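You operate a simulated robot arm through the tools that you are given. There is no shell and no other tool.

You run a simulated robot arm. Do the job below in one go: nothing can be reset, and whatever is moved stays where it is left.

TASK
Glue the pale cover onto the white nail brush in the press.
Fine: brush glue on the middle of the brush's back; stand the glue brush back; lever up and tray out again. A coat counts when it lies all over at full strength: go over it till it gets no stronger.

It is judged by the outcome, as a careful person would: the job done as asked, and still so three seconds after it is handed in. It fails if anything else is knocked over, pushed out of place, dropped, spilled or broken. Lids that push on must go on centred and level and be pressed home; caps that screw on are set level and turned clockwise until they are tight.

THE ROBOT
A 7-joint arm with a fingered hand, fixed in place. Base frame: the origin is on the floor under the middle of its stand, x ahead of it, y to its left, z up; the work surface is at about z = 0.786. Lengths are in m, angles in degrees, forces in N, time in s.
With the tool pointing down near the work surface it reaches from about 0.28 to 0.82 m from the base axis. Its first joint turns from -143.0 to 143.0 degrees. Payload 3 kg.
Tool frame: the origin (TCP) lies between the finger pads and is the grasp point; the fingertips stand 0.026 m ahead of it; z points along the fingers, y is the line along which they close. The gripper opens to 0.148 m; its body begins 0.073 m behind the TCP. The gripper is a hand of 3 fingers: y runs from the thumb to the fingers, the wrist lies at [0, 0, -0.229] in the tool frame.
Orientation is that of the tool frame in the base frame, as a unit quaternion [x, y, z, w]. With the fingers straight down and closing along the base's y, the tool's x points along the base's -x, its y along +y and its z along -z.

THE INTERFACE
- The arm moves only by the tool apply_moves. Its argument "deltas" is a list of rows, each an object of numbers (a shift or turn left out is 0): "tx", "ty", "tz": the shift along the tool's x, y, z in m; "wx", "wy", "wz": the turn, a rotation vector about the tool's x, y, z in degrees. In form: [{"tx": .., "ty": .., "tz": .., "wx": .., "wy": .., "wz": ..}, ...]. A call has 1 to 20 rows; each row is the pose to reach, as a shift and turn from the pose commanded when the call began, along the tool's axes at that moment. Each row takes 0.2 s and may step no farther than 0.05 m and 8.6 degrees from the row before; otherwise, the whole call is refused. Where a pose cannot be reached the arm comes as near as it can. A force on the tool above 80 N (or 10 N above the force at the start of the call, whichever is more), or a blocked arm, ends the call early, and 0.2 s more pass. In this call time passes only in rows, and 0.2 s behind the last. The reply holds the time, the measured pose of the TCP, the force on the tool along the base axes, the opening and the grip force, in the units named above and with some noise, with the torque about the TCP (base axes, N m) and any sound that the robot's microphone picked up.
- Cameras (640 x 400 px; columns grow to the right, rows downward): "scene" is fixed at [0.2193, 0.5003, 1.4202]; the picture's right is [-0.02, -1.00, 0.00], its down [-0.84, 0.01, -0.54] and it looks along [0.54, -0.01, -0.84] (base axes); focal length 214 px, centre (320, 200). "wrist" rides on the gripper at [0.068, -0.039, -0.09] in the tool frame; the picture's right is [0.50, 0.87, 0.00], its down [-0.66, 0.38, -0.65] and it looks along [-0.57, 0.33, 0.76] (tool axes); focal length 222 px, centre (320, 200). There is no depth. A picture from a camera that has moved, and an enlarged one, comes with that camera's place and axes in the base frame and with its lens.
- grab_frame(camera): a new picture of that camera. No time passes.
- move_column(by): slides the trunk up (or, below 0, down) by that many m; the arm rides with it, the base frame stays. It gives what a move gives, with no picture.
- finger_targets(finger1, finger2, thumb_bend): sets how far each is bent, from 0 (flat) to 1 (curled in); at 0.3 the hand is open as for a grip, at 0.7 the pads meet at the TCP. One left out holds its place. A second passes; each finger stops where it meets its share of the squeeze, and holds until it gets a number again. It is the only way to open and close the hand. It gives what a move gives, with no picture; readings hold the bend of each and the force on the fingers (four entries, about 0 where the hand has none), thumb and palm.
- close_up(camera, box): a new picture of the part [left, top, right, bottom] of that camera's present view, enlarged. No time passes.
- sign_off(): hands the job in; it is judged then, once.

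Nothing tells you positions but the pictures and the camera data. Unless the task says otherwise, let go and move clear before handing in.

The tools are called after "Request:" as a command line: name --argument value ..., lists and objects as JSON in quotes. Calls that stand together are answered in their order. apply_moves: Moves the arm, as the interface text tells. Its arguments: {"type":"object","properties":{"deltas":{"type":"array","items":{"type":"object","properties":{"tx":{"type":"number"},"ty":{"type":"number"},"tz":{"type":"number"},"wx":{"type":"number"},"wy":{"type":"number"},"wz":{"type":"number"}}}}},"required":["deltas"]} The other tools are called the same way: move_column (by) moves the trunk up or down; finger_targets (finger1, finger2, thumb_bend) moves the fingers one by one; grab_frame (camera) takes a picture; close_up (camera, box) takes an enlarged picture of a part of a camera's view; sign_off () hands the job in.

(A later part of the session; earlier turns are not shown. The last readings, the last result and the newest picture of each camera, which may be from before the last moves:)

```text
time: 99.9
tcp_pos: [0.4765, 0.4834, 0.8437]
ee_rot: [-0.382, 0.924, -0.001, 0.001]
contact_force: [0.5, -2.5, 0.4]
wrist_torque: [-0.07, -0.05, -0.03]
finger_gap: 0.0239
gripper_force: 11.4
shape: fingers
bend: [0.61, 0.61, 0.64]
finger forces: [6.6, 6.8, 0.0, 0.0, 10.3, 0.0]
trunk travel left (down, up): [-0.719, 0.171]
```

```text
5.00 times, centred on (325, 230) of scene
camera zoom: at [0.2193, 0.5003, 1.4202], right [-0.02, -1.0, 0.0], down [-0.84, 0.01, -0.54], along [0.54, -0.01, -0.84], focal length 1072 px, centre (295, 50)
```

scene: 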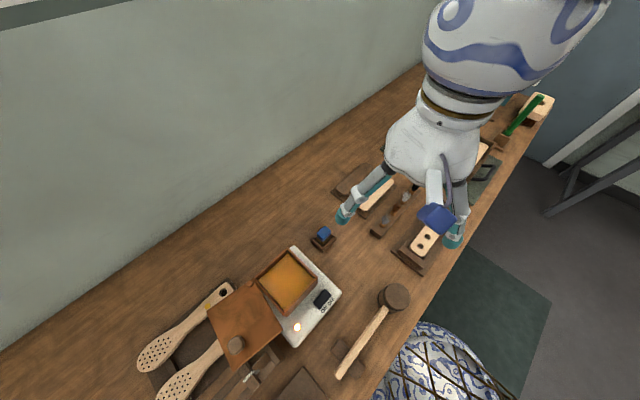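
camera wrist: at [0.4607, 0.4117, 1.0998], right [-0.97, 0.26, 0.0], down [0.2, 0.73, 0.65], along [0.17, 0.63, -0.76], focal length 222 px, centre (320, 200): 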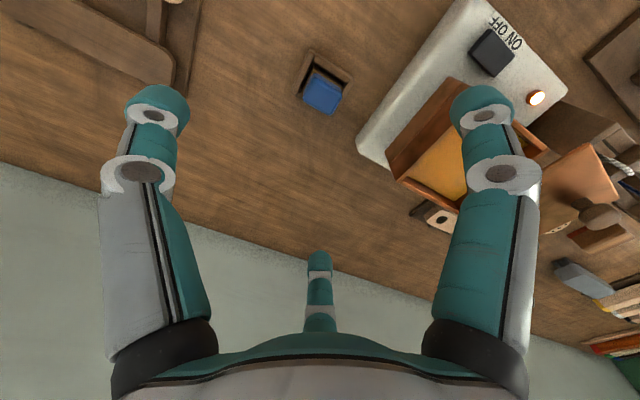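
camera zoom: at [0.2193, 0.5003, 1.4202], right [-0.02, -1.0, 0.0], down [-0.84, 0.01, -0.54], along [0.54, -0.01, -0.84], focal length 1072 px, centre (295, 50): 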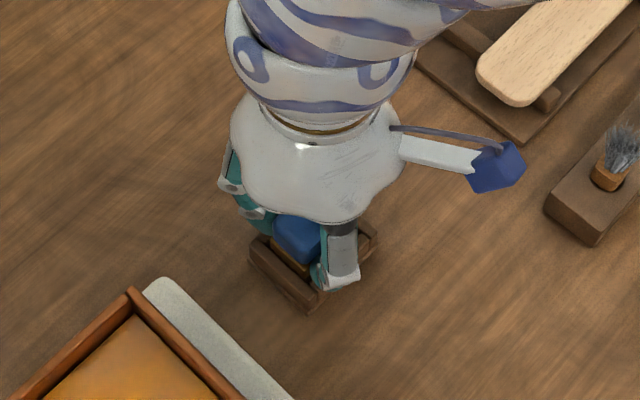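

The brush is gripped by all three fingers. I'll lift it with the column and check it's held level.

Request:
move_column --by 0.02

Request:
close_up --camera "scene" --box '[280, 190, 370, 270]'

Request:
move_column --by 0.06

Request:
close_up --camera "scene" --box '[280, 170, 370, 270]'

Request:
close_up --camera "wrist" --box '[220, 60, 420, 260]'

```text
time: 100.6
tcp_pos: [0.476, 0.4843, 0.8632]
ee_rot: [-0.381, 0.924, 0.0, 0.0]
contact_force: [-0.3, -0.2, -0.4]
wrist_torque: [0.02, 0.01, 0.01]
finger_gap: 0.0237
gripper_force: 11.6
shape: fingers
bend: [0.61, 0.61, 0.64]
finger forces: [7.0, 6.8, 0.0, 0.0, 8.9, 0.1]
trunk travel left (down, up): [-0.739, 0.151]
```

```text
5.00 times, centred on (325, 230) of scene
camera zoom: at [0.2193, 0.5003, 1.4202], right [-0.02, -1.0, 0.0], down [-0.84, 0.01, -0.54], along [0.54, -0.01, -0.84], focal length 1072 px, centre (295, 50)
```

zoom: 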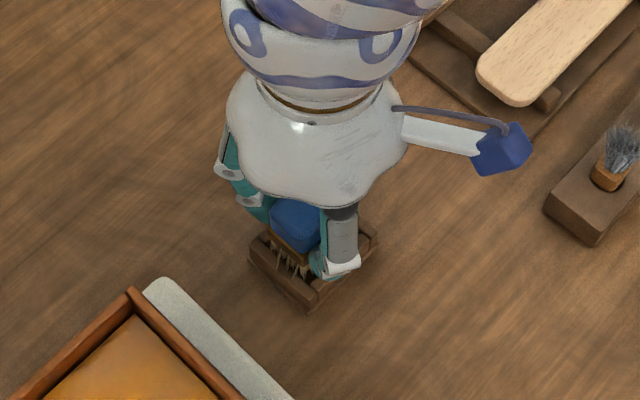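

```text
time: 101.6
tcp_pos: [0.4771, 0.4855, 0.9226]
ee_rot: [-0.382, 0.924, 0.0, 0.0]
contact_force: [0.3, 0.5, -0.3]
wrist_torque: [0.0, -0.02, 0.0]
finger_gap: 0.0237
gripper_force: 11.5
shape: fingers
bend: [0.61, 0.61, 0.64]
finger forces: [6.9, 7.0, 0.0, 0.1, 8.9, 0.0]
trunk travel left (down, up): [-0.799, 0.091]
```

```text
4.00 times, centred on (325, 220) of scene
camera zoom: at [0.2193, 0.5003, 1.4202], right [-0.02, -1.0, 0.0], down [-0.84, 0.01, -0.54], along [0.54, -0.01, -0.84], focal length 858 px, centre (300, 120)
```

zoom: 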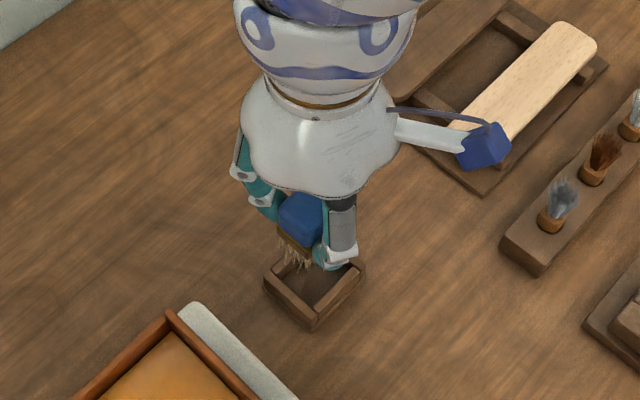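

```text
2.00 times, centred on (320, 160) of wrist
camera zoom: at [0.4572, 0.4079, 1.014], right [-0.97, 0.26, 0.0], down [0.2, 0.73, 0.65], along [0.17, 0.63, -0.76], focal length 444 px, centre (320, 280)
```

zoom: 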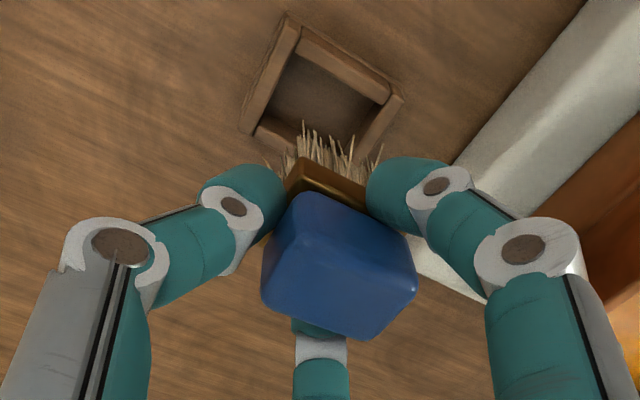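

The brush is firmly held with bristles hanging down, and the holder is empty. I'll raise it, move over the glue pot (rim about z=0.89, glue about 0.873, centre about (0.338, 0.583)), and check.

Request:
move_column --by 0.08

Request:
apply_moves --deltas '[{"tx": 0.0044, "ty": 0.0277}, {"tx": 0.0088, "ty": 0.0553}, {"tx": 0.0132, "ty": 0.083}, {"tx": 0.0175, "ty": 0.1106}, {"tx": 0.0219, "ty": 0.1383}, {"tx": 0.0263, "ty": 0.1659}]'

Request:
grab_frame --camera "wrist"

Request:
close_up --camera "scene" --box '[210, 200, 350, 320]'

```text
time: 102.8
tcp_pos: [0.4776, 0.4843, 1.0042]
ee_rot: [-0.382, 0.924, 0.0, 0.0]
contact_force: [0.3, 0.5, -0.5]
wrist_torque: [0.02, 0.03, 0.02]
finger_gap: 0.0235
gripper_force: 11.5
shape: fingers
bend: [0.61, 0.61, 0.64]
finger forces: [6.9, 7.0, 0.1, 0.0, 8.9, 0.1]
trunk travel left (down, up): [-0.879, 0.011]
```

```text
time: 104.2
tcp_pos: [0.3251, 0.5531, 1.0153]
ee_rot: [-0.382, 0.924, 0.003, 0.003]
contact_force: [-0.3, -2.3, -1.8]
wrist_torque: [0.16, -0.01, -0.04]
finger_gap: 0.0228
gripper_force: 11.1
shape: fingers
bend: [0.61, 0.61, 0.65]
finger forces: [6.7, 6.9, 0.0, 0.1, 8.9, 0.0]
out of reach, approached as far as the arm can: row 3, 4, 5, 6
trunk travel left (down, up): [-0.879, 0.011]
```

```text
taken
camera wrist: at [0.3058, 0.4759, 1.107], right [-0.97, 0.26, 0.0], down [0.19, 0.73, 0.66], along [0.17, 0.64, -0.75], focal length 222 px, centre (320, 200)
```

wrist: 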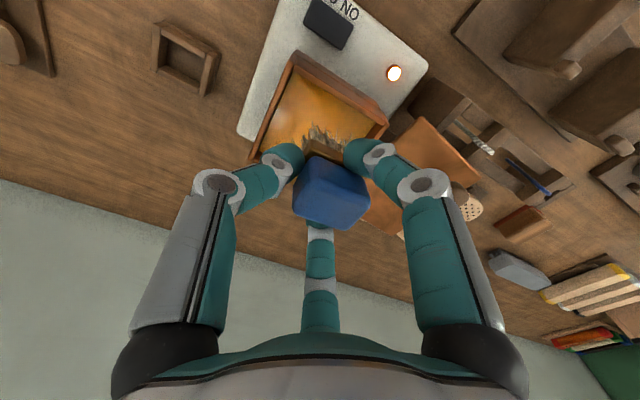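

```text
3.33 times, centred on (280, 260) of scene
camera zoom: at [0.2193, 0.5003, 1.4202], right [-0.02, -1.0, 0.0], down [-0.84, 0.01, -0.54], along [0.54, -0.01, -0.84], focal length 715 px, centre (453, 0)
```

zoom: 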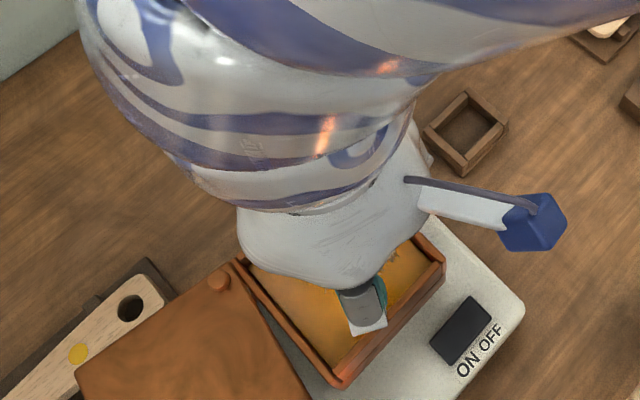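

Request:
apply_moves --deltas '[{"tz": -0.03}, {"tz": -0.06}, {"tz": -0.09}]'

Request:
move_column --by -0.09

```text
time: 105.0
tcp_pos: [0.3293, 0.5464, 1.1067]
ee_rot: [-0.382, 0.924, -0.001, 0.0]
contact_force: [-0.4, -0.3, 0.1]
wrist_torque: [-0.02, -0.02, 0.01]
finger_gap: 0.0223
gripper_force: 10.1
shape: fingers
bend: [0.61, 0.61, 0.65]
finger forces: [6.3, 6.8, 0.1, 0.0, 7.9, 0.1]
trunk travel left (down, up): [-0.879, 0.011]
```

```text
time: 106.2
tcp_pos: [0.3291, 0.5463, 1.0162]
ee_rot: [-0.382, 0.924, 0.0, 0.0]
contact_force: [0.4, 0.2, 0.7]
wrist_torque: [-0.05, 0.02, -0.02]
finger_gap: 0.0224
gripper_force: 10.7
shape: fingers
bend: [0.61, 0.61, 0.65]
finger forces: [6.4, 6.6, 0.0, 0.1, 8.0, 0.0]
trunk travel left (down, up): [-0.789, 0.101]
```

Request:
apply_moves --deltas '[{"tx": -0.017, "ty": 0.008}, {"tx": -0.0343, "ty": 0.0159}]'

Request:
grab_frame --camera "wrist"

Request:
close_up --camera "wrist" --box '[240, 60, 420, 240]'

```text
time: 106.8
tcp_pos: [0.3453, 0.5799, 1.018]
ee_rot: [-0.38, 0.925, -0.001, 0.001]
contact_force: [0.3, 0.0, -0.2]
wrist_torque: [-0.04, 0.01, 0.0]
finger_gap: 0.0223
gripper_force: 10.0
shape: fingers
bend: [0.61, 0.61, 0.65]
finger forces: [6.3, 6.5, 0.1, 0.0, 7.9, 0.0]
trunk travel left (down, up): [-0.789, 0.101]
```

```text
taken
camera wrist: at [0.3251, 0.5053, 1.1086], right [-0.96, 0.26, 0.0], down [0.2, 0.73, 0.65], along [0.17, 0.63, -0.76], focal length 222 px, centre (320, 200)
```

wrist: 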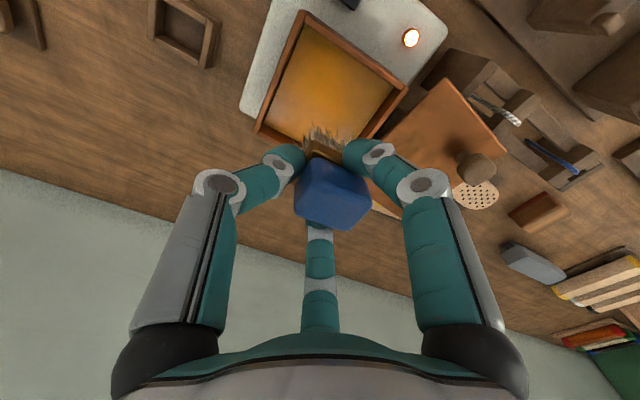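

```text
2.22 times, centred on (330, 150) of wrist
camera zoom: at [0.3251, 0.5053, 1.1086], right [-0.96, 0.26, 0.0], down [0.2, 0.73, 0.65], along [0.17, 0.63, -0.76], focal length 494 px, centre (298, 311)
```

zoom: 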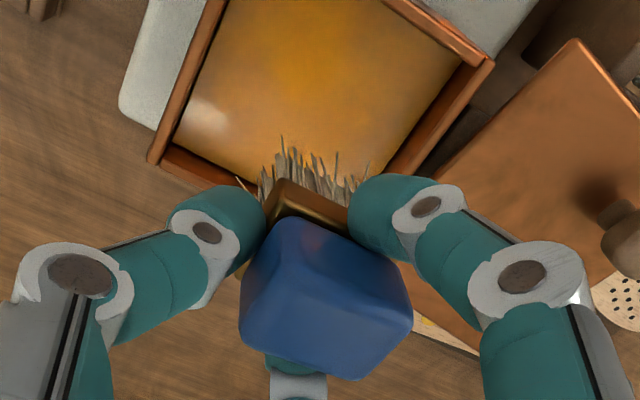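

The brush is centred over the glue. I'll shift slightly for thumb clearance and lower with the column so just the bristles dip in.

Request:
apply_moves --deltas '[{"ty": 0.005}]'

Request:
move_column --by -0.085

Request:
close_up --camera "wrist" --box '[240, 60, 420, 240]'

Request:
close_up --camera "scene" --box '[230, 230, 350, 330]'

```text
time: 107.2
tcp_pos: [0.3395, 0.5865, 1.0182]
ee_rot: [-0.38, 0.925, -0.001, 0.0]
contact_force: [0.5, -0.1, 0.0]
wrist_torque: [0.01, 0.0, -0.02]
finger_gap: 0.0218
gripper_force: 10.3
shape: fingers
bend: [0.61, 0.61, 0.65]
finger forces: [6.4, 6.5, 0.0, 0.1, 7.9, 0.0]
trunk travel left (down, up): [-0.789, 0.101]
```

```text
time: 108.4
tcp_pos: [0.3391, 0.5851, 0.9323]
ee_rot: [-0.382, 0.924, 0.0, 0.001]
contact_force: [-0.2, 0.0, -0.5]
wrist_torque: [0.04, -0.02, -0.02]
finger_gap: 0.0219
gripper_force: 10.5
shape: fingers
bend: [0.61, 0.61, 0.65]
finger forces: [6.3, 6.5, 0.1, 0.1, 7.8, 0.0]
trunk travel left (down, up): [-0.704, 0.186]
```

```text
2.22 times, centred on (330, 150) of wrist
camera zoom: at [0.32, 0.5091, 1.0235], right [-0.97, 0.26, 0.0], down [0.2, 0.73, 0.65], along [0.17, 0.63, -0.76], focal length 494 px, centre (298, 311)
```

zoom: 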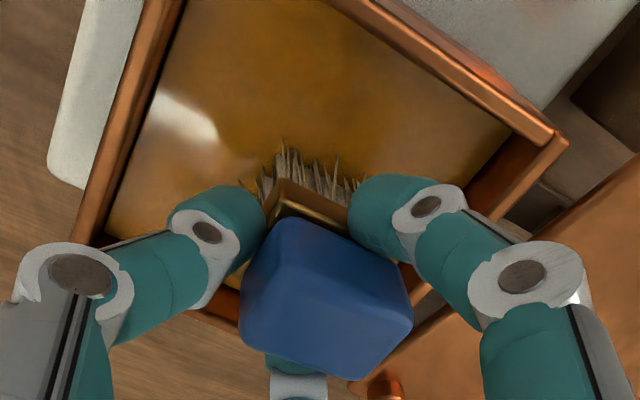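

```text
4.00 times, centred on (290, 280) of scene
camera zoom: at [0.2193, 0.5003, 1.4202], right [-0.02, -1.0, 0.0], down [-0.84, 0.01, -0.54], along [0.54, -0.01, -0.84], focal length 858 px, centre (440, -120)
```

zoom: 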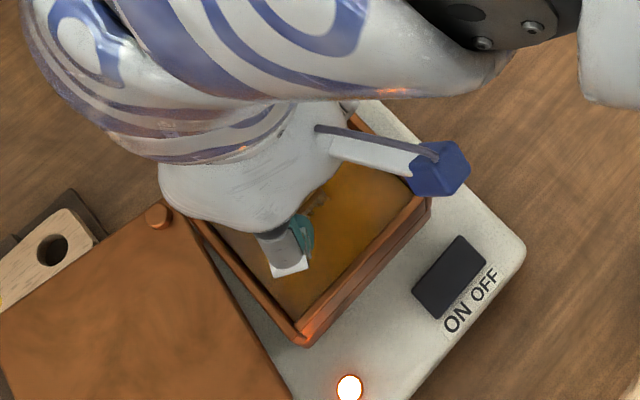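

Request:
move_column --by -0.014

Request:
close_up --camera "wrist" --box '[270, 90, 370, 170]'

Request:
close_up --camera "scene" --box '[255, 245, 325, 315]'

```text
time: 109.0
tcp_pos: [0.3411, 0.5868, 0.9186]
ee_rot: [-0.381, 0.925, 0.001, 0.001]
contact_force: [1.5, -1.1, 12.1]
wrist_torque: [0.02, 0.01, 0.01]
finger_gap: 0.0213
gripper_force: 13.2
shape: fingers
bend: [0.61, 0.61, 0.65]
finger forces: [7.8, 8.0, 0.0, 0.0, 10.2, 0.1]
trunk travel left (down, up): [-0.69, 0.2]
```

```text
5.00 times, centred on (320, 130) of wrist
camera zoom: at [0.3205, 0.5092, 1.0105], right [-0.97, 0.26, 0.0], down [0.2, 0.73, 0.66], along [0.17, 0.63, -0.76], focal length 1111 px, centre (320, 550)
```

zoom: 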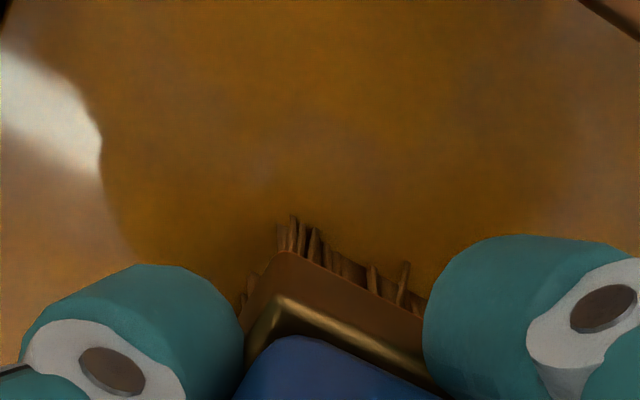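

```text
5.71 times, centred on (290, 280) of scene
camera zoom: at [0.2193, 0.5003, 1.4202], right [-0.02, -1.0, 0.0], down [-0.84, 0.01, -0.54], along [0.54, -0.01, -0.84], focal length 1226 px, centre (491, -257)
```

zoom: 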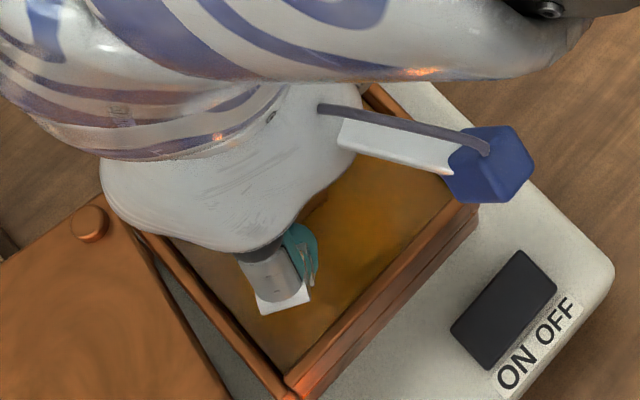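

The bristles met the glue (about 12 N upward) and took on its colour. I'll lift out and inspect the load.

Request:
move_column --by 0.02

Request:
move_column --by 0.08

Request:
close_up --camera "wrist" --box '[250, 80, 410, 240]'

Request:
close_up --camera "scene" --box '[210, 220, 350, 330]'

```text
time: 109.7
tcp_pos: [0.3406, 0.586, 0.9377]
ee_rot: [-0.381, 0.924, 0.0, 0.0]
contact_force: [1.0, 0.7, 0.4]
wrist_torque: [-0.01, 0.02, 0.01]
finger_gap: 0.0215
gripper_force: 10.9
shape: fingers
bend: [0.61, 0.61, 0.65]
finger forces: [6.8, 7.1, 0.0, 0.0, 7.8, 0.0]
trunk travel left (down, up): [-0.71, 0.18]
```

```text
time: 110.9
tcp_pos: [0.3401, 0.5859, 1.0194]
ee_rot: [-0.382, 0.924, 0.0, 0.0]
contact_force: [0.6, 0.3, -0.7]
wrist_torque: [0.04, 0.02, -0.01]
finger_gap: 0.0213
gripper_force: 11.0
shape: fingers
bend: [0.61, 0.61, 0.65]
finger forces: [6.8, 7.1, 0.0, 0.0, 7.8, 0.0]
trunk travel left (down, up): [-0.79, 0.1]
```

```text
2.50 times, centred on (330, 160) of wrist
camera zoom: at [0.3201, 0.5092, 1.1093], right [-0.97, 0.26, 0.0], down [0.2, 0.73, 0.65], along [0.17, 0.63, -0.76], focal length 555 px, centre (295, 300)
```

zoom: 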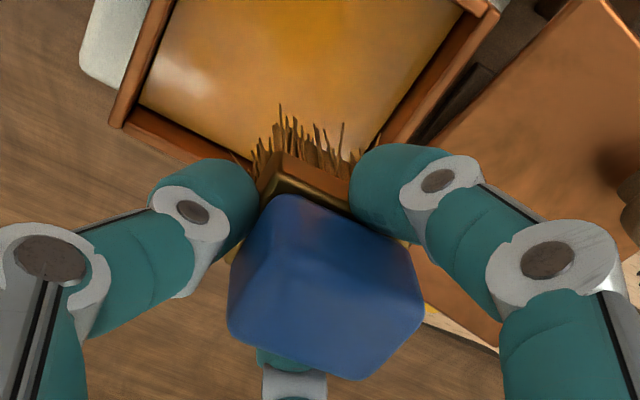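

```text
3.64 times, centred on (280, 275) of scene
camera zoom: at [0.2193, 0.5003, 1.4202], right [-0.02, -1.0, 0.0], down [-0.84, 0.01, -0.54], along [0.54, -0.01, -0.84], focal length 780 px, centre (466, -73)
```

zoom: 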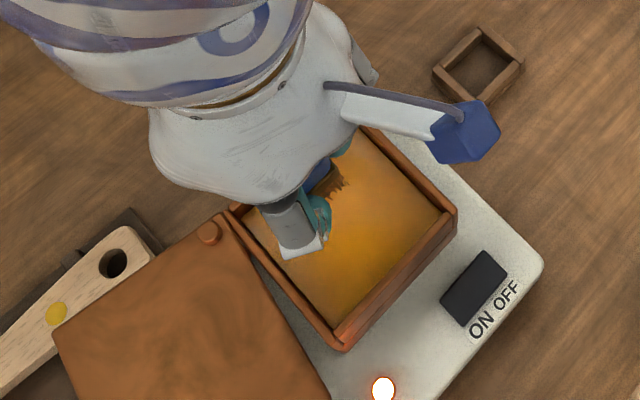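

The bristles are loaded with glue. I'll raise up and carry the brush across the bench toward the tray, turning the hand 90° on the way so the brush lies across the nail brush's width.

Request:
move_column --by 0.06

Request:
apply_moves --deltas '[{"tx": 0.0089, "ty": -0.0424, "wz": 5}, {"tx": 0.0178, "ty": -0.0848, "wz": 10}, {"tx": 0.0267, "ty": -0.1272, "wz": 15}, {"tx": 0.0356, "ty": -0.1696, "wz": 20}, {"tx": 0.0444, "ty": -0.212, "wz": 25}, {"tx": 0.0533, "ty": -0.2544, "wz": 30}, {"tx": 0.0622, "ty": -0.2968, "wz": 35}, {"tx": 0.0711, "ty": -0.3392, "wz": 40}, {"tx": 0.08, "ty": -0.3816, "wz": 45}]'

Request:
grab_frame --camera "wrist"

```text
time: 111.9
tcp_pos: [0.341, 0.5858, 1.0791]
ee_rot: [-0.383, 0.924, 0.0, 0.0]
contact_force: [-0.4, 0.0, -0.2]
wrist_torque: [0.04, 0.02, 0.01]
finger_gap: 0.0213
gripper_force: 10.5
shape: fingers
bend: [0.61, 0.61, 0.65]
finger forces: [6.7, 7.1, 0.1, 0.1, 7.7, 0.1]
trunk travel left (down, up): [-0.85, 0.04]
```

```text
time: 113.9
tcp_pos: [0.5666, 0.274, 1.0598]
ee_rot: [0.002, 1.0, 0.001, -0.001]
contact_force: [-0.1, 0.0, -0.8]
wrist_torque: [0.0, -0.02, 0.01]
finger_gap: 0.02
gripper_force: 10.2
shape: fingers
bend: [0.61, 0.61, 0.66]
finger forces: [6.5, 6.6, 0.1, 0.0, 6.8, 0.0]
out of reach, approached as far as the arm can: row 7, 8, 9
trunk travel left (down, up): [-0.85, 0.04]
```

```text
taken
camera wrist: at [0.5, 0.2341, 1.1512], right [-0.5, 0.87, 0.0], down [0.66, 0.38, 0.65], along [0.57, 0.33, -0.76], focal length 222 px, centre (320, 200)
```

wrist: 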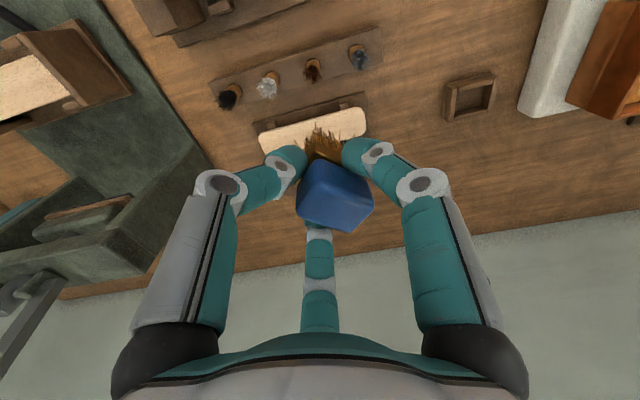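

Request:
finger_targets --finger1 0.75 --finger2 0.75 --thumb_bend 0.75

Request:
close_up --camera "wrist" --box '[250, 100, 410, 260]'

Request:
close_up --camera "scene" --box '[320, 100, 460, 220]'

```text
time: 114.9
tcp_pos: [0.5636, 0.2759, 1.0606]
ee_rot: [0.001, 1.0, -0.001, 0.0]
contact_force: [-0.5, 0.2, -0.8]
wrist_torque: [0.01, 0.0, 0.0]
finger_gap: 0.0145
gripper_force: 14.5
shape: fingers
bend: [0.61, 0.61, 0.68]
finger forces: [9.3, 9.4, 0.0, 0.0, 10.6, 0.1]
trunk travel left (down, up): [-0.85, 0.04]
```

```text
2.50 times, centred on (330, 180) of wrist
camera zoom: at [0.4983, 0.2354, 1.1516], right [-0.5, 0.87, 0.0], down [0.66, 0.38, 0.65], along [0.57, 0.32, -0.76], focal length 555 px, centre (295, 250)
```

zoom: 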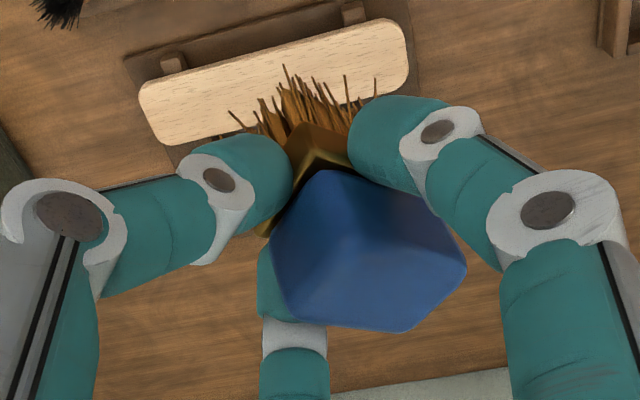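

```text
3.33 times, centred on (390, 160) of scene
camera zoom: at [0.2193, 0.5003, 1.4202], right [-0.02, -1.0, 0.0], down [-0.84, 0.01, -0.54], along [0.54, -0.01, -0.84], focal length 715 px, centre (87, 333)
```

zoom: 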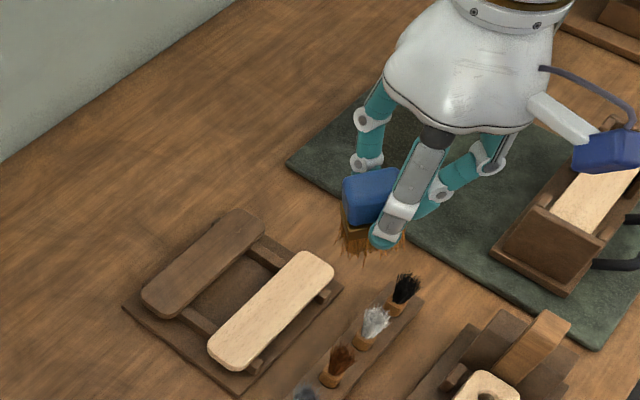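

Request:
close_up --camera "wrist" --box '[290, 120, 380, 200]'

Request:
close_up --camera "scene" --box '[380, 130, 430, 180]'

```text
5.00 times, centred on (335, 160) of wrist
camera zoom: at [0.4983, 0.2354, 1.1516], right [-0.5, 0.87, 0.0], down [0.66, 0.38, 0.65], along [0.57, 0.32, -0.76], focal length 1111 px, centre (245, 400)
```

zoom: 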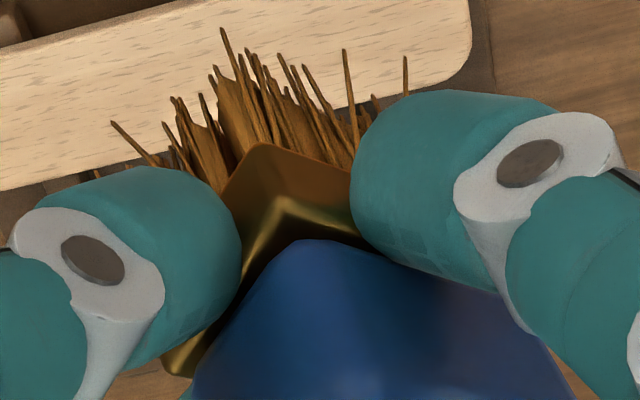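

```text
8.00 times, centred on (405, 155) of scene
camera zoom: at [0.2193, 0.5003, 1.4202], right [-0.02, -1.0, 0.0], down [-0.84, 0.01, -0.54], along [0.54, -0.01, -0.84], focal length 1716 px, centre (-360, 560)
```

zoom: 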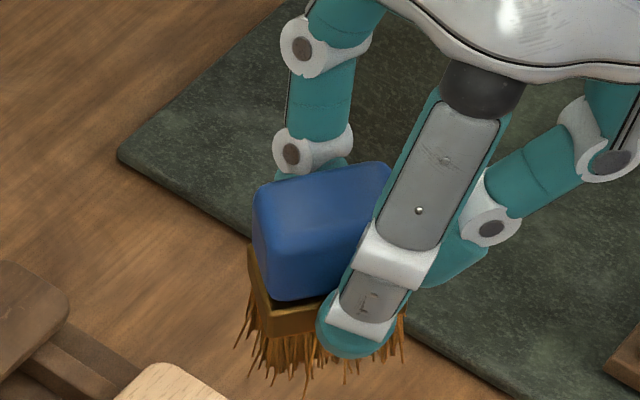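

Request:
close_up --camera "wrist" --box '[280, 150, 400, 250]'

```text
4.00 times, centred on (340, 200) of wrist
camera zoom: at [0.4983, 0.2354, 1.1516], right [-0.5, 0.87, 0.0], down [0.66, 0.38, 0.65], along [0.57, 0.32, -0.76], focal length 888 px, centre (240, 200)
```

zoom: 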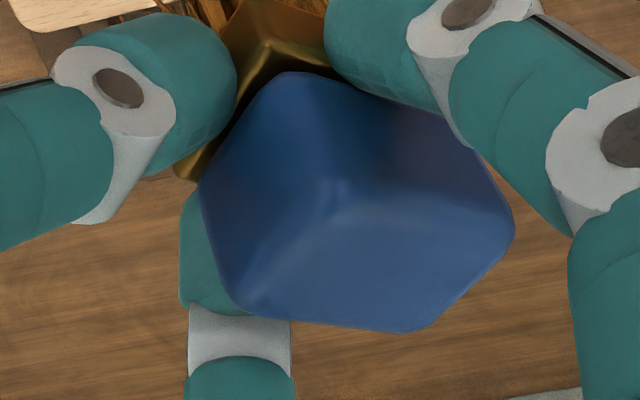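

The brush shifted a little in the grip (yawed about 20° and slightly tilted), but it is firmly held; I won't squeeze further and will compensate with the hand pose. Next I carry it to above the tray.

Request:
move_column --by 0.038

Request:
apply_moves --deltas '[{"tx": -0.015, "ty": -0.038, "wz": -2.5}, {"tx": -0.032, "ty": -0.0755, "wz": -5}, {"tx": -0.05, "ty": -0.113, "wz": -7.5}, {"tx": -0.07, "ty": -0.15, "wz": -10}, {"tx": -0.092, "ty": -0.186, "wz": -12.5}, {"tx": -0.115, "ty": -0.222, "wz": -15}, {"tx": -0.139, "ty": -0.257, "wz": -17.5}, {"tx": -0.163, "ty": -0.291, "wz": -20}, {"tx": -0.188, "ty": -0.323, "wz": -22.5}, {"tx": -0.2127, "ty": -0.3534, "wz": -25}]'

Request:
grab_frame --camera "wrist"

Request:
grab_frame --camera "scene"

```text
time: 115.7
tcp_pos: [0.5657, 0.2751, 1.0986]
ee_rot: [0.0, 1.0, -0.001, 0.0]
contact_force: [0.4, 0.1, -0.1]
wrist_torque: [0.02, 0.0, 0.01]
finger_gap: 0.0147
gripper_force: 14.3
shape: fingers
bend: [0.61, 0.61, 0.68]
finger forces: [9.3, 9.4, 0.0, 0.0, 10.5, 0.0]
trunk travel left (down, up): [-0.888, 0.002]
```

```text
time: 117.9
tcp_pos: [0.7767, -0.0794, 1.1005]
ee_rot: [-0.216, 0.976, -0.001, -0.001]
contact_force: [-0.2, -0.4, 0.0]
wrist_torque: [0.0, 0.01, 0.01]
finger_gap: 0.0141
gripper_force: 13.9
shape: fingers
bend: [0.62, 0.61, 0.68]
finger forces: [9.0, 9.3, 0.0, 0.0, 10.0, 0.1]
out of reach, approached as far as the arm can: row 1, 2, 3, 4, 5, 6, 7, 8
trunk travel left (down, up): [-0.888, 0.002]
```

```text
taken
camera wrist: at [0.7322, -0.145, 1.192], right [-0.82, 0.57, 0.0], down [0.44, 0.62, 0.65], along [0.37, 0.53, -0.76], focal length 222 px, centre (320, 200)
```

wrist: 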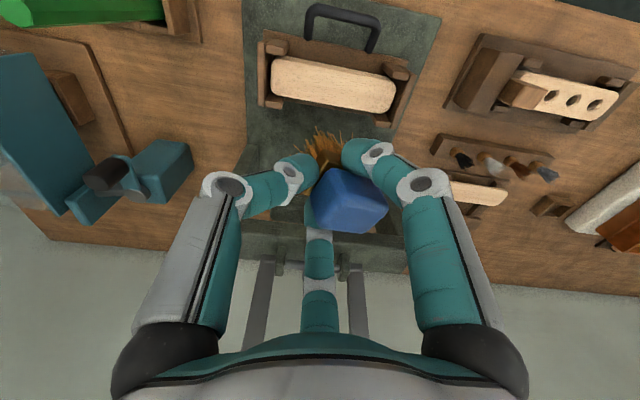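

```text
taken
```

scene: 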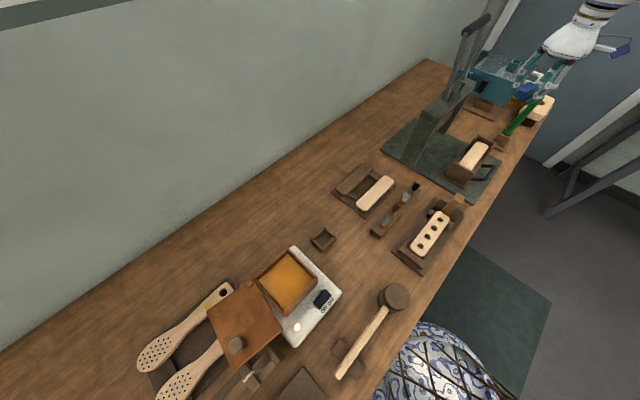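

Request:
close_up --camera "wrist" --box '[245, 0, 425, 120]'

Request:
close_up --camera "wrist" --box '[270, 110, 410, 250]'

Request:
close_up --camera "scene" --box '[490, 60, 570, 120]'

```text
3.33 times, centred on (335, 60) of wrist
camera zoom: at [0.7322, -0.145, 1.192], right [-0.82, 0.57, 0.0], down [0.44, 0.62, 0.65], along [0.37, 0.53, -0.76], focal length 740 px, centre (270, 667)
```

zoom: 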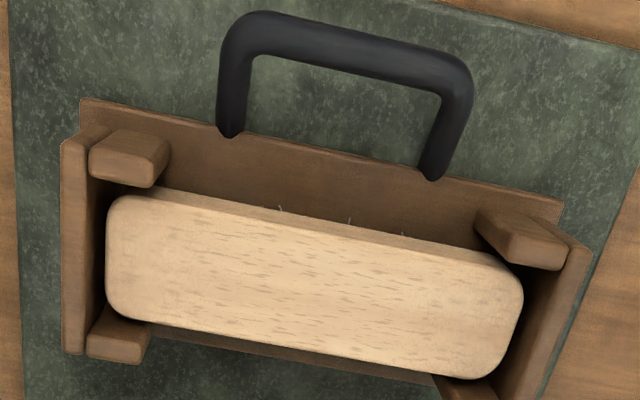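

```text
2.86 times, centred on (340, 180) of wrist
camera zoom: at [0.7322, -0.145, 1.192], right [-0.82, 0.57, 0.0], down [0.44, 0.62, 0.65], along [0.37, 0.53, -0.76], focal length 635 px, centre (263, 257)
```

zoom: 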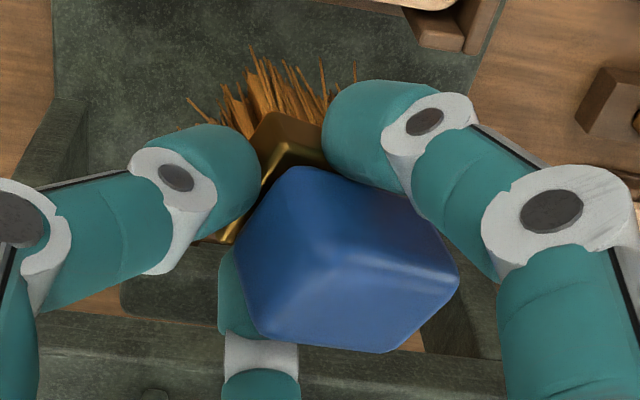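

```text
6.67 times, centred on (530, 90) of scene
camera zoom: at [0.2193, 0.5003, 1.4202], right [-0.02, -1.0, 0.0], down [-0.84, 0.01, -0.54], along [0.54, -0.01, -0.84], focal length 1430 px, centre (-1080, 933)
```

zoom: 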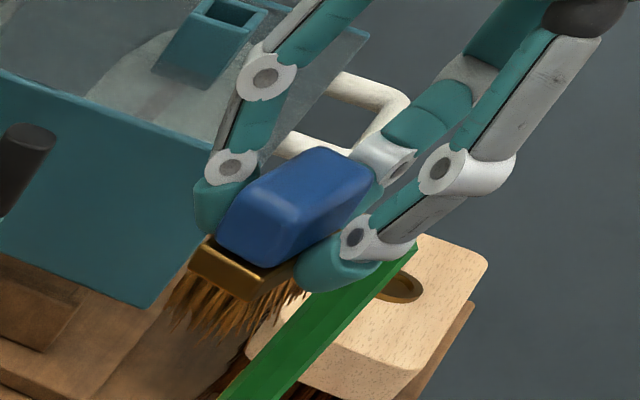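

Request:
close_up --camera "wrist" --box '[290, 140, 400, 240]'

```text
4.00 times, centred on (345, 190) of wrist
camera zoom: at [0.7322, -0.145, 1.192], right [-0.82, 0.57, 0.0], down [0.44, 0.62, 0.65], along [0.37, 0.53, -0.76], focal length 888 px, centre (220, 240)
```

zoom: 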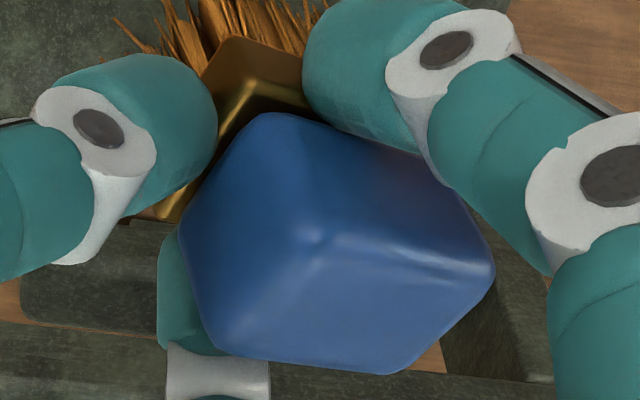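

The tray holds the white-bristled nail brush, with free sides in the middle. The glue brush is tilted about 20° in the grip, so I'll turn the hand so the brush lies across the back and tilt the hand to level the bristles.

Request:
apply_moves --deltas '[{"wz": 8.5}, {"wz": 17}, {"wz": 25.5}, {"wz": 34}, {"wz": 42.5}, {"wz": 51}, {"wz": 59.5}, {"wz": 68.5}]'

Request:
apply_moves --deltas '[{"wx": -7}, {"wx": -14}, {"wx": -20}]'

Request:
grab_frame --camera "wrist"

Request:
close_up --camera "scene" --box '[490, 60, 570, 120]'

```text
refused: row 8 steps farther than a row can; nothing moved
```

```text
time: 118.7
tcp_pos: [0.7768, -0.0794, 1.0979]
ee_rot: [-0.212, 0.962, 0.17, -0.04]
contact_force: [0.4, -0.4, -0.3]
wrist_torque: [0.0, 0.01, -0.01]
finger_gap: 0.0137
gripper_force: 13.8
shape: fingers
bend: [0.62, 0.62, 0.68]
finger forces: [9.1, 9.1, 0.1, 0.1, 9.5, 0.1]
trunk travel left (down, up): [-0.888, 0.002]
```

```text
taken
camera wrist: at [0.7443, -0.1708, 1.1714], right [-0.79, 0.53, 0.3], down [0.54, 0.39, 0.74], along [0.27, 0.75, -0.6], focal length 222 px, centre (320, 200)
```

wrist: 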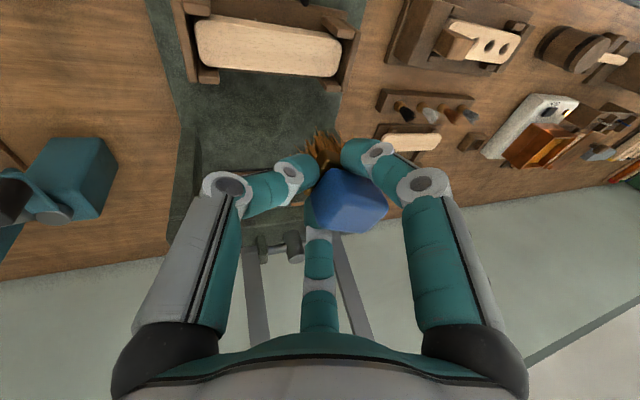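

```text
6.67 times, centred on (530, 90) of scene
camera zoom: at [0.2193, 0.5003, 1.4202], right [-0.02, -1.0, 0.0], down [-0.84, 0.01, -0.54], along [0.54, -0.01, -0.84], focal length 1430 px, centre (-1080, 933)
```

zoom: 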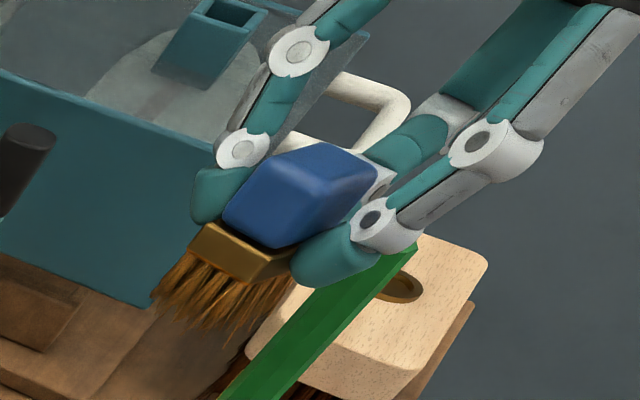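

Request:
apply_moves --deltas '[{"wy": -2.6, "wz": 7.155}, {"wy": -5.2, "wz": 14.31}, {"wy": -7.8, "wz": 21.47}, {"wy": -10.4, "wz": 28.62}, {"wy": -13, "wz": 35.78}, {"wy": -15.6, "wz": 42.93}, {"wy": -18.2, "wz": 50.09}, {"wy": -20.8, "wz": 57.24}, {"wy": -23.4, "wz": 64.4}]'

Request:
grab_frame --camera "wrist"

Request:
close_up --camera "scene" --box '[490, 60, 570, 120]'

```text
time: 120.7
tcp_pos: [0.81, -0.0572, 1.0958]
ee_rot: [0.368, 0.914, 0.161, 0.064]
contact_force: [-1.7, -0.6, 0.0]
wrist_torque: [-0.06, 0.02, -0.02]
finger_gap: 0.0129
gripper_force: 13.0
shape: fingers
bend: [0.62, 0.62, 0.71]
finger forces: [8.9, 8.8, 0.1, 0.0, 8.6, 0.0]
out of reach, approached as far as the arm can: row 6, 7, 8, 9
trunk travel left (down, up): [-0.888, 0.002]
```

```text
taken
camera wrist: at [0.7144, -0.0607, 1.1679], right [0.2, 0.93, 0.29], down [0.57, -0.36, 0.74], along [0.8, 0.02, -0.6], focal length 222 px, centre (320, 200)
```

wrist: 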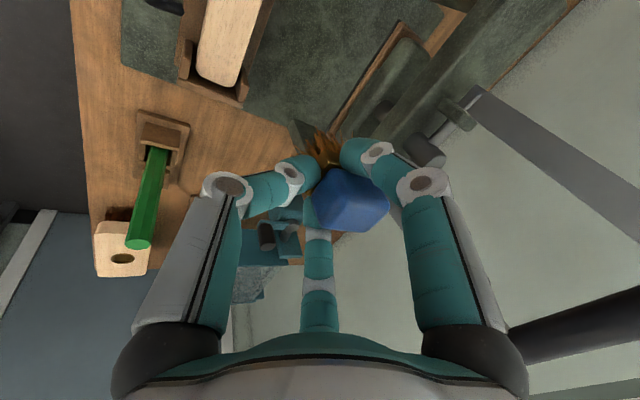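

```text
6.67 times, centred on (530, 90) of scene
camera zoom: at [0.2193, 0.5003, 1.4202], right [-0.02, -1.0, 0.0], down [-0.84, 0.01, -0.54], along [0.54, -0.01, -0.84], focal length 1430 px, centre (-1080, 933)
```

zoom: 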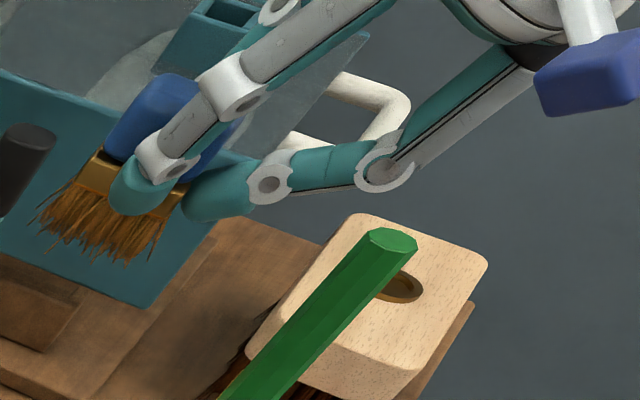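

Request:
apply_moves --deltas '[{"tx": 0.0084, "ty": -0.0243, "tz": 0.0125}, {"tx": 0.0168, "ty": -0.0486, "tz": 0.0249}, {"tx": 0.0252, "ty": -0.0729, "tz": 0.0374}]'

Request:
grab_frame --camera "wrist"

Request:
close_up --camera "scene" --box '[450, 80, 550, 160]'

```text
time: 121.5
tcp_pos: [0.7847, -0.0784, 1.041]
ee_rot: [0.365, 0.915, 0.161, 0.063]
contact_force: [-1.4, 0.1, -1.7]
wrist_torque: [-0.04, -0.09, -0.02]
finger_gap: 0.013
gripper_force: 13.5
shape: fingers
bend: [0.62, 0.62, 0.71]
finger forces: [9.0, 8.9, 0.0, 0.0, 9.1, 0.0]
out of reach, approached as far as the arm can: row 1, 2, 3
trunk travel left (down, up): [-0.888, 0.002]
```

```text
taken
camera wrist: at [0.6906, -0.0809, 1.1137], right [0.2, 0.93, 0.3], down [0.57, -0.36, 0.74], along [0.8, 0.02, -0.6], focal length 222 px, centre (320, 200)
```

wrist: 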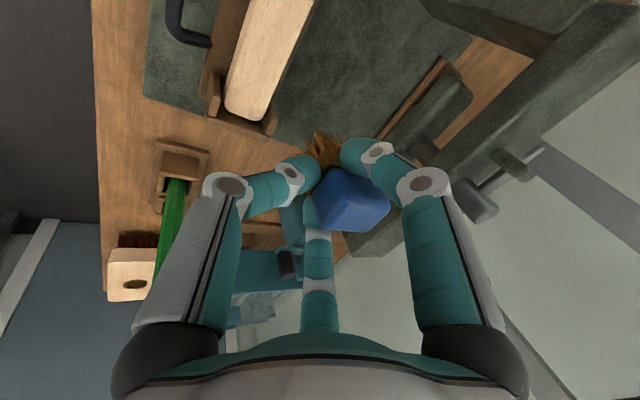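

```text
5.00 times, centred on (500, 120) of scene
camera zoom: at [0.2193, 0.5003, 1.4202], right [-0.02, -1.0, 0.0], down [-0.84, 0.01, -0.54], along [0.54, -0.01, -0.84], focal length 1072 px, centre (-580, 600)
```

zoom: 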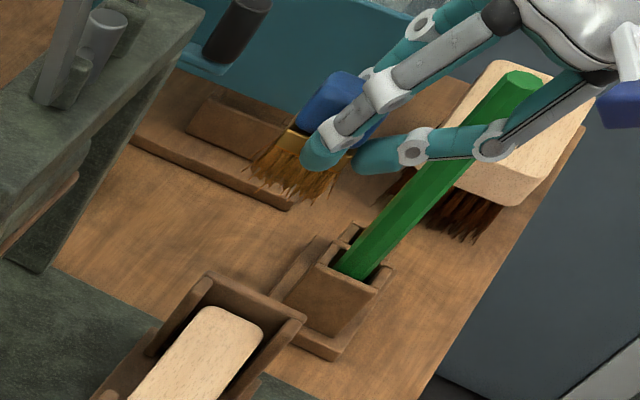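

Request:
apply_moves --deltas '[{"tx": 0.012, "ty": -0.03, "tz": 0.015}, {"tx": 0.024, "ty": -0.045, "tz": 0.045}]'

Request:
grab_frame --camera "wrist"

```text
time: 122.1
tcp_pos: [0.7478, -0.0767, 0.9849]
ee_rot: [0.366, 0.915, 0.16, 0.063]
contact_force: [0.2, 0.3, 0.2]
wrist_torque: [-0.02, 0.02, 0.0]
finger_gap: 0.013
gripper_force: 13.4
shape: fingers
bend: [0.62, 0.62, 0.71]
finger forces: [8.9, 9.1, 0.0, 0.1, 8.7, 0.0]
out of reach, approached as far as the arm can: row 1
trunk travel left (down, up): [-0.888, 0.002]
```

```text
taken
camera wrist: at [0.6536, -0.0805, 1.0565], right [0.2, 0.93, 0.29], down [0.57, -0.36, 0.74], along [0.8, 0.02, -0.6], focal length 222 px, centre (320, 200)
```

wrist: 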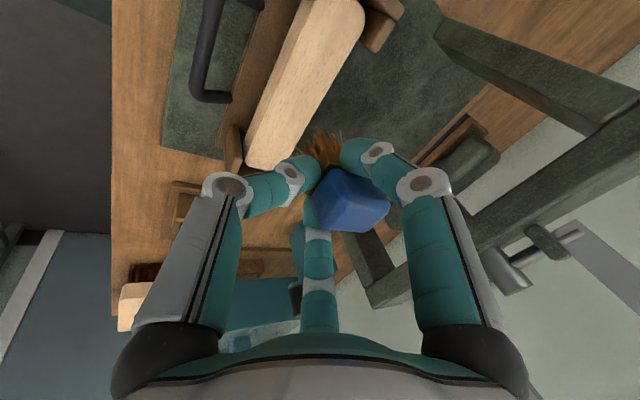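

Request:
close_up --camera "wrist" --box '[260, 110, 400, 250]'

Request:
close_up --camera "scene" --box '[440, 90, 540, 170]'

```text
2.86 times, centred on (330, 180) of wrist
camera zoom: at [0.6536, -0.0805, 1.0565], right [0.2, 0.93, 0.29], down [0.57, -0.36, 0.74], along [0.8, 0.02, -0.6], focal length 635 px, centre (291, 257)
```

zoom: 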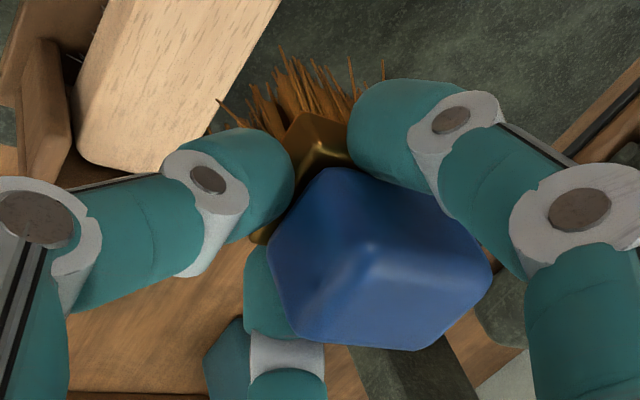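

```text
5.00 times, centred on (490, 130) of scene
camera zoom: at [0.2193, 0.5003, 1.4202], right [-0.02, -1.0, 0.0], down [-0.84, 0.01, -0.54], along [0.54, -0.01, -0.84], focal length 1072 px, centre (-530, 550)
```

zoom: 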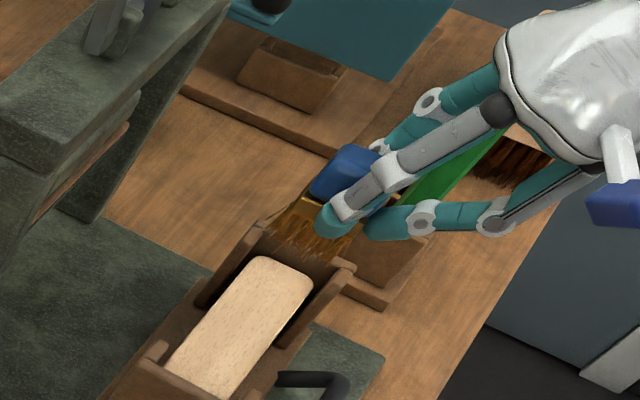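

Request:
move_column --by -0.07

Request:
grab_frame --camera "wrist"

Request:
close_up --camera "scene" --box '[440, 110, 520, 180]'

```text
time: 123.2
tcp_pos: [0.7497, -0.0794, 0.9142]
ee_rot: [0.366, 0.915, 0.16, 0.065]
contact_force: [0.0, 0.6, -1.0]
wrist_torque: [-0.03, 0.03, 0.01]
finger_gap: 0.0129
gripper_force: 12.8
shape: fingers
bend: [0.62, 0.62, 0.71]
finger forces: [9.0, 8.9, 0.0, 0.0, 8.7, 0.0]
trunk travel left (down, up): [-0.818, 0.072]
```

```text
taken
camera wrist: at [0.6543, -0.0817, 0.9872], right [0.2, 0.93, 0.29], down [0.57, -0.36, 0.74], along [0.8, 0.02, -0.6], focal length 222 px, centre (320, 200)
```

wrist: 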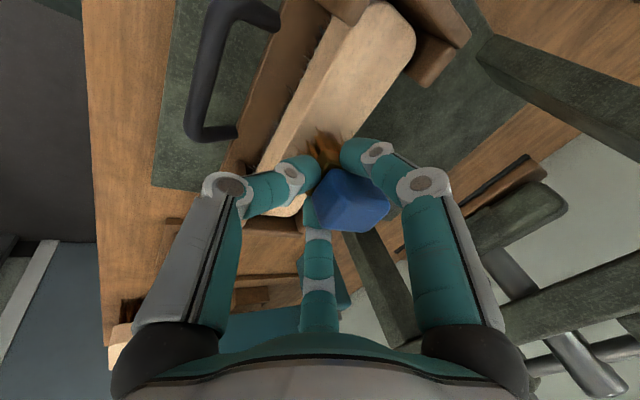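

```text
5.71 times, centred on (480, 145) of scene
camera zoom: at [0.2193, 0.5003, 1.4202], right [-0.02, -1.0, 0.0], down [-0.84, 0.01, -0.54], along [0.54, -0.01, -0.84], focal length 1226 px, centre (-594, 514)
```

zoom: 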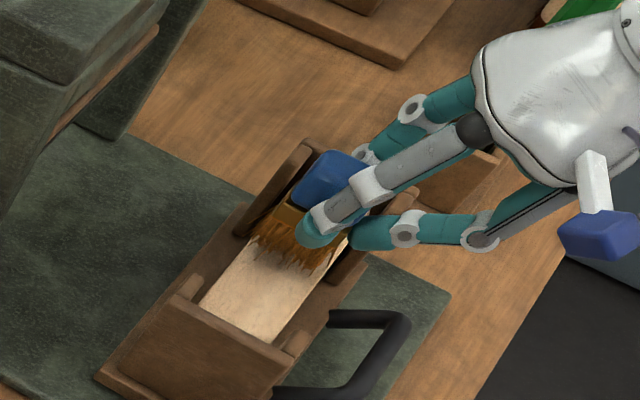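

Request:
move_column --by -0.01

Request:
close_up --camera "wrist" --box '[250, 90, 390, 200]'

Request:
close_up --camera "scene" --box '[445, 125, 505, 175]'

```text
time: 123.8
tcp_pos: [0.7497, -0.0789, 0.9054]
ee_rot: [0.366, 0.914, 0.161, 0.064]
contact_force: [-0.6, 0.4, 8.5]
wrist_torque: [0.09, -0.08, 0.05]
finger_gap: 0.0129
gripper_force: 15.5
shape: fingers
bend: [0.61, 0.61, 0.72]
finger forces: [10.5, 10.6, 0.0, 0.0, 9.8, 0.1]
trunk travel left (down, up): [-0.808, 0.082]
```

```text
3.64 times, centred on (320, 145) of wrist
camera zoom: at [0.6545, -0.0816, 0.9775], right [0.2, 0.93, 0.29], down [0.57, -0.36, 0.74], along [0.8, 0.02, -0.6], focal length 808 px, centre (320, 400)
```

zoom: 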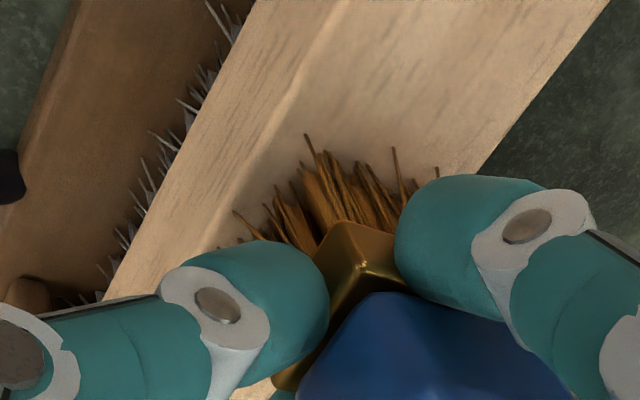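

```text
8.00 times, centred on (475, 150) of scene
camera zoom: at [0.2193, 0.5003, 1.4202], right [-0.02, -1.0, 0.0], down [-0.84, 0.01, -0.54], along [0.54, -0.01, -0.84], focal length 1716 px, centre (-920, 600)
```

zoom: 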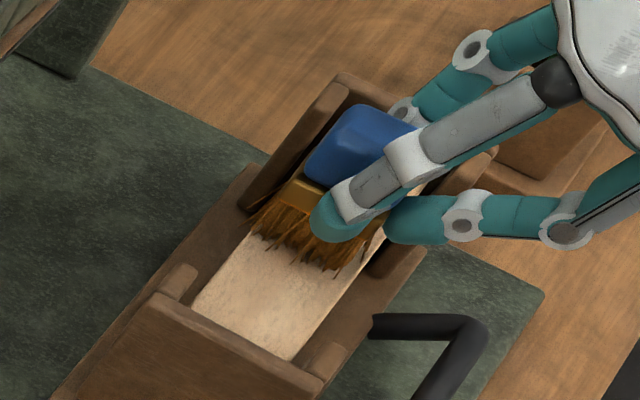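

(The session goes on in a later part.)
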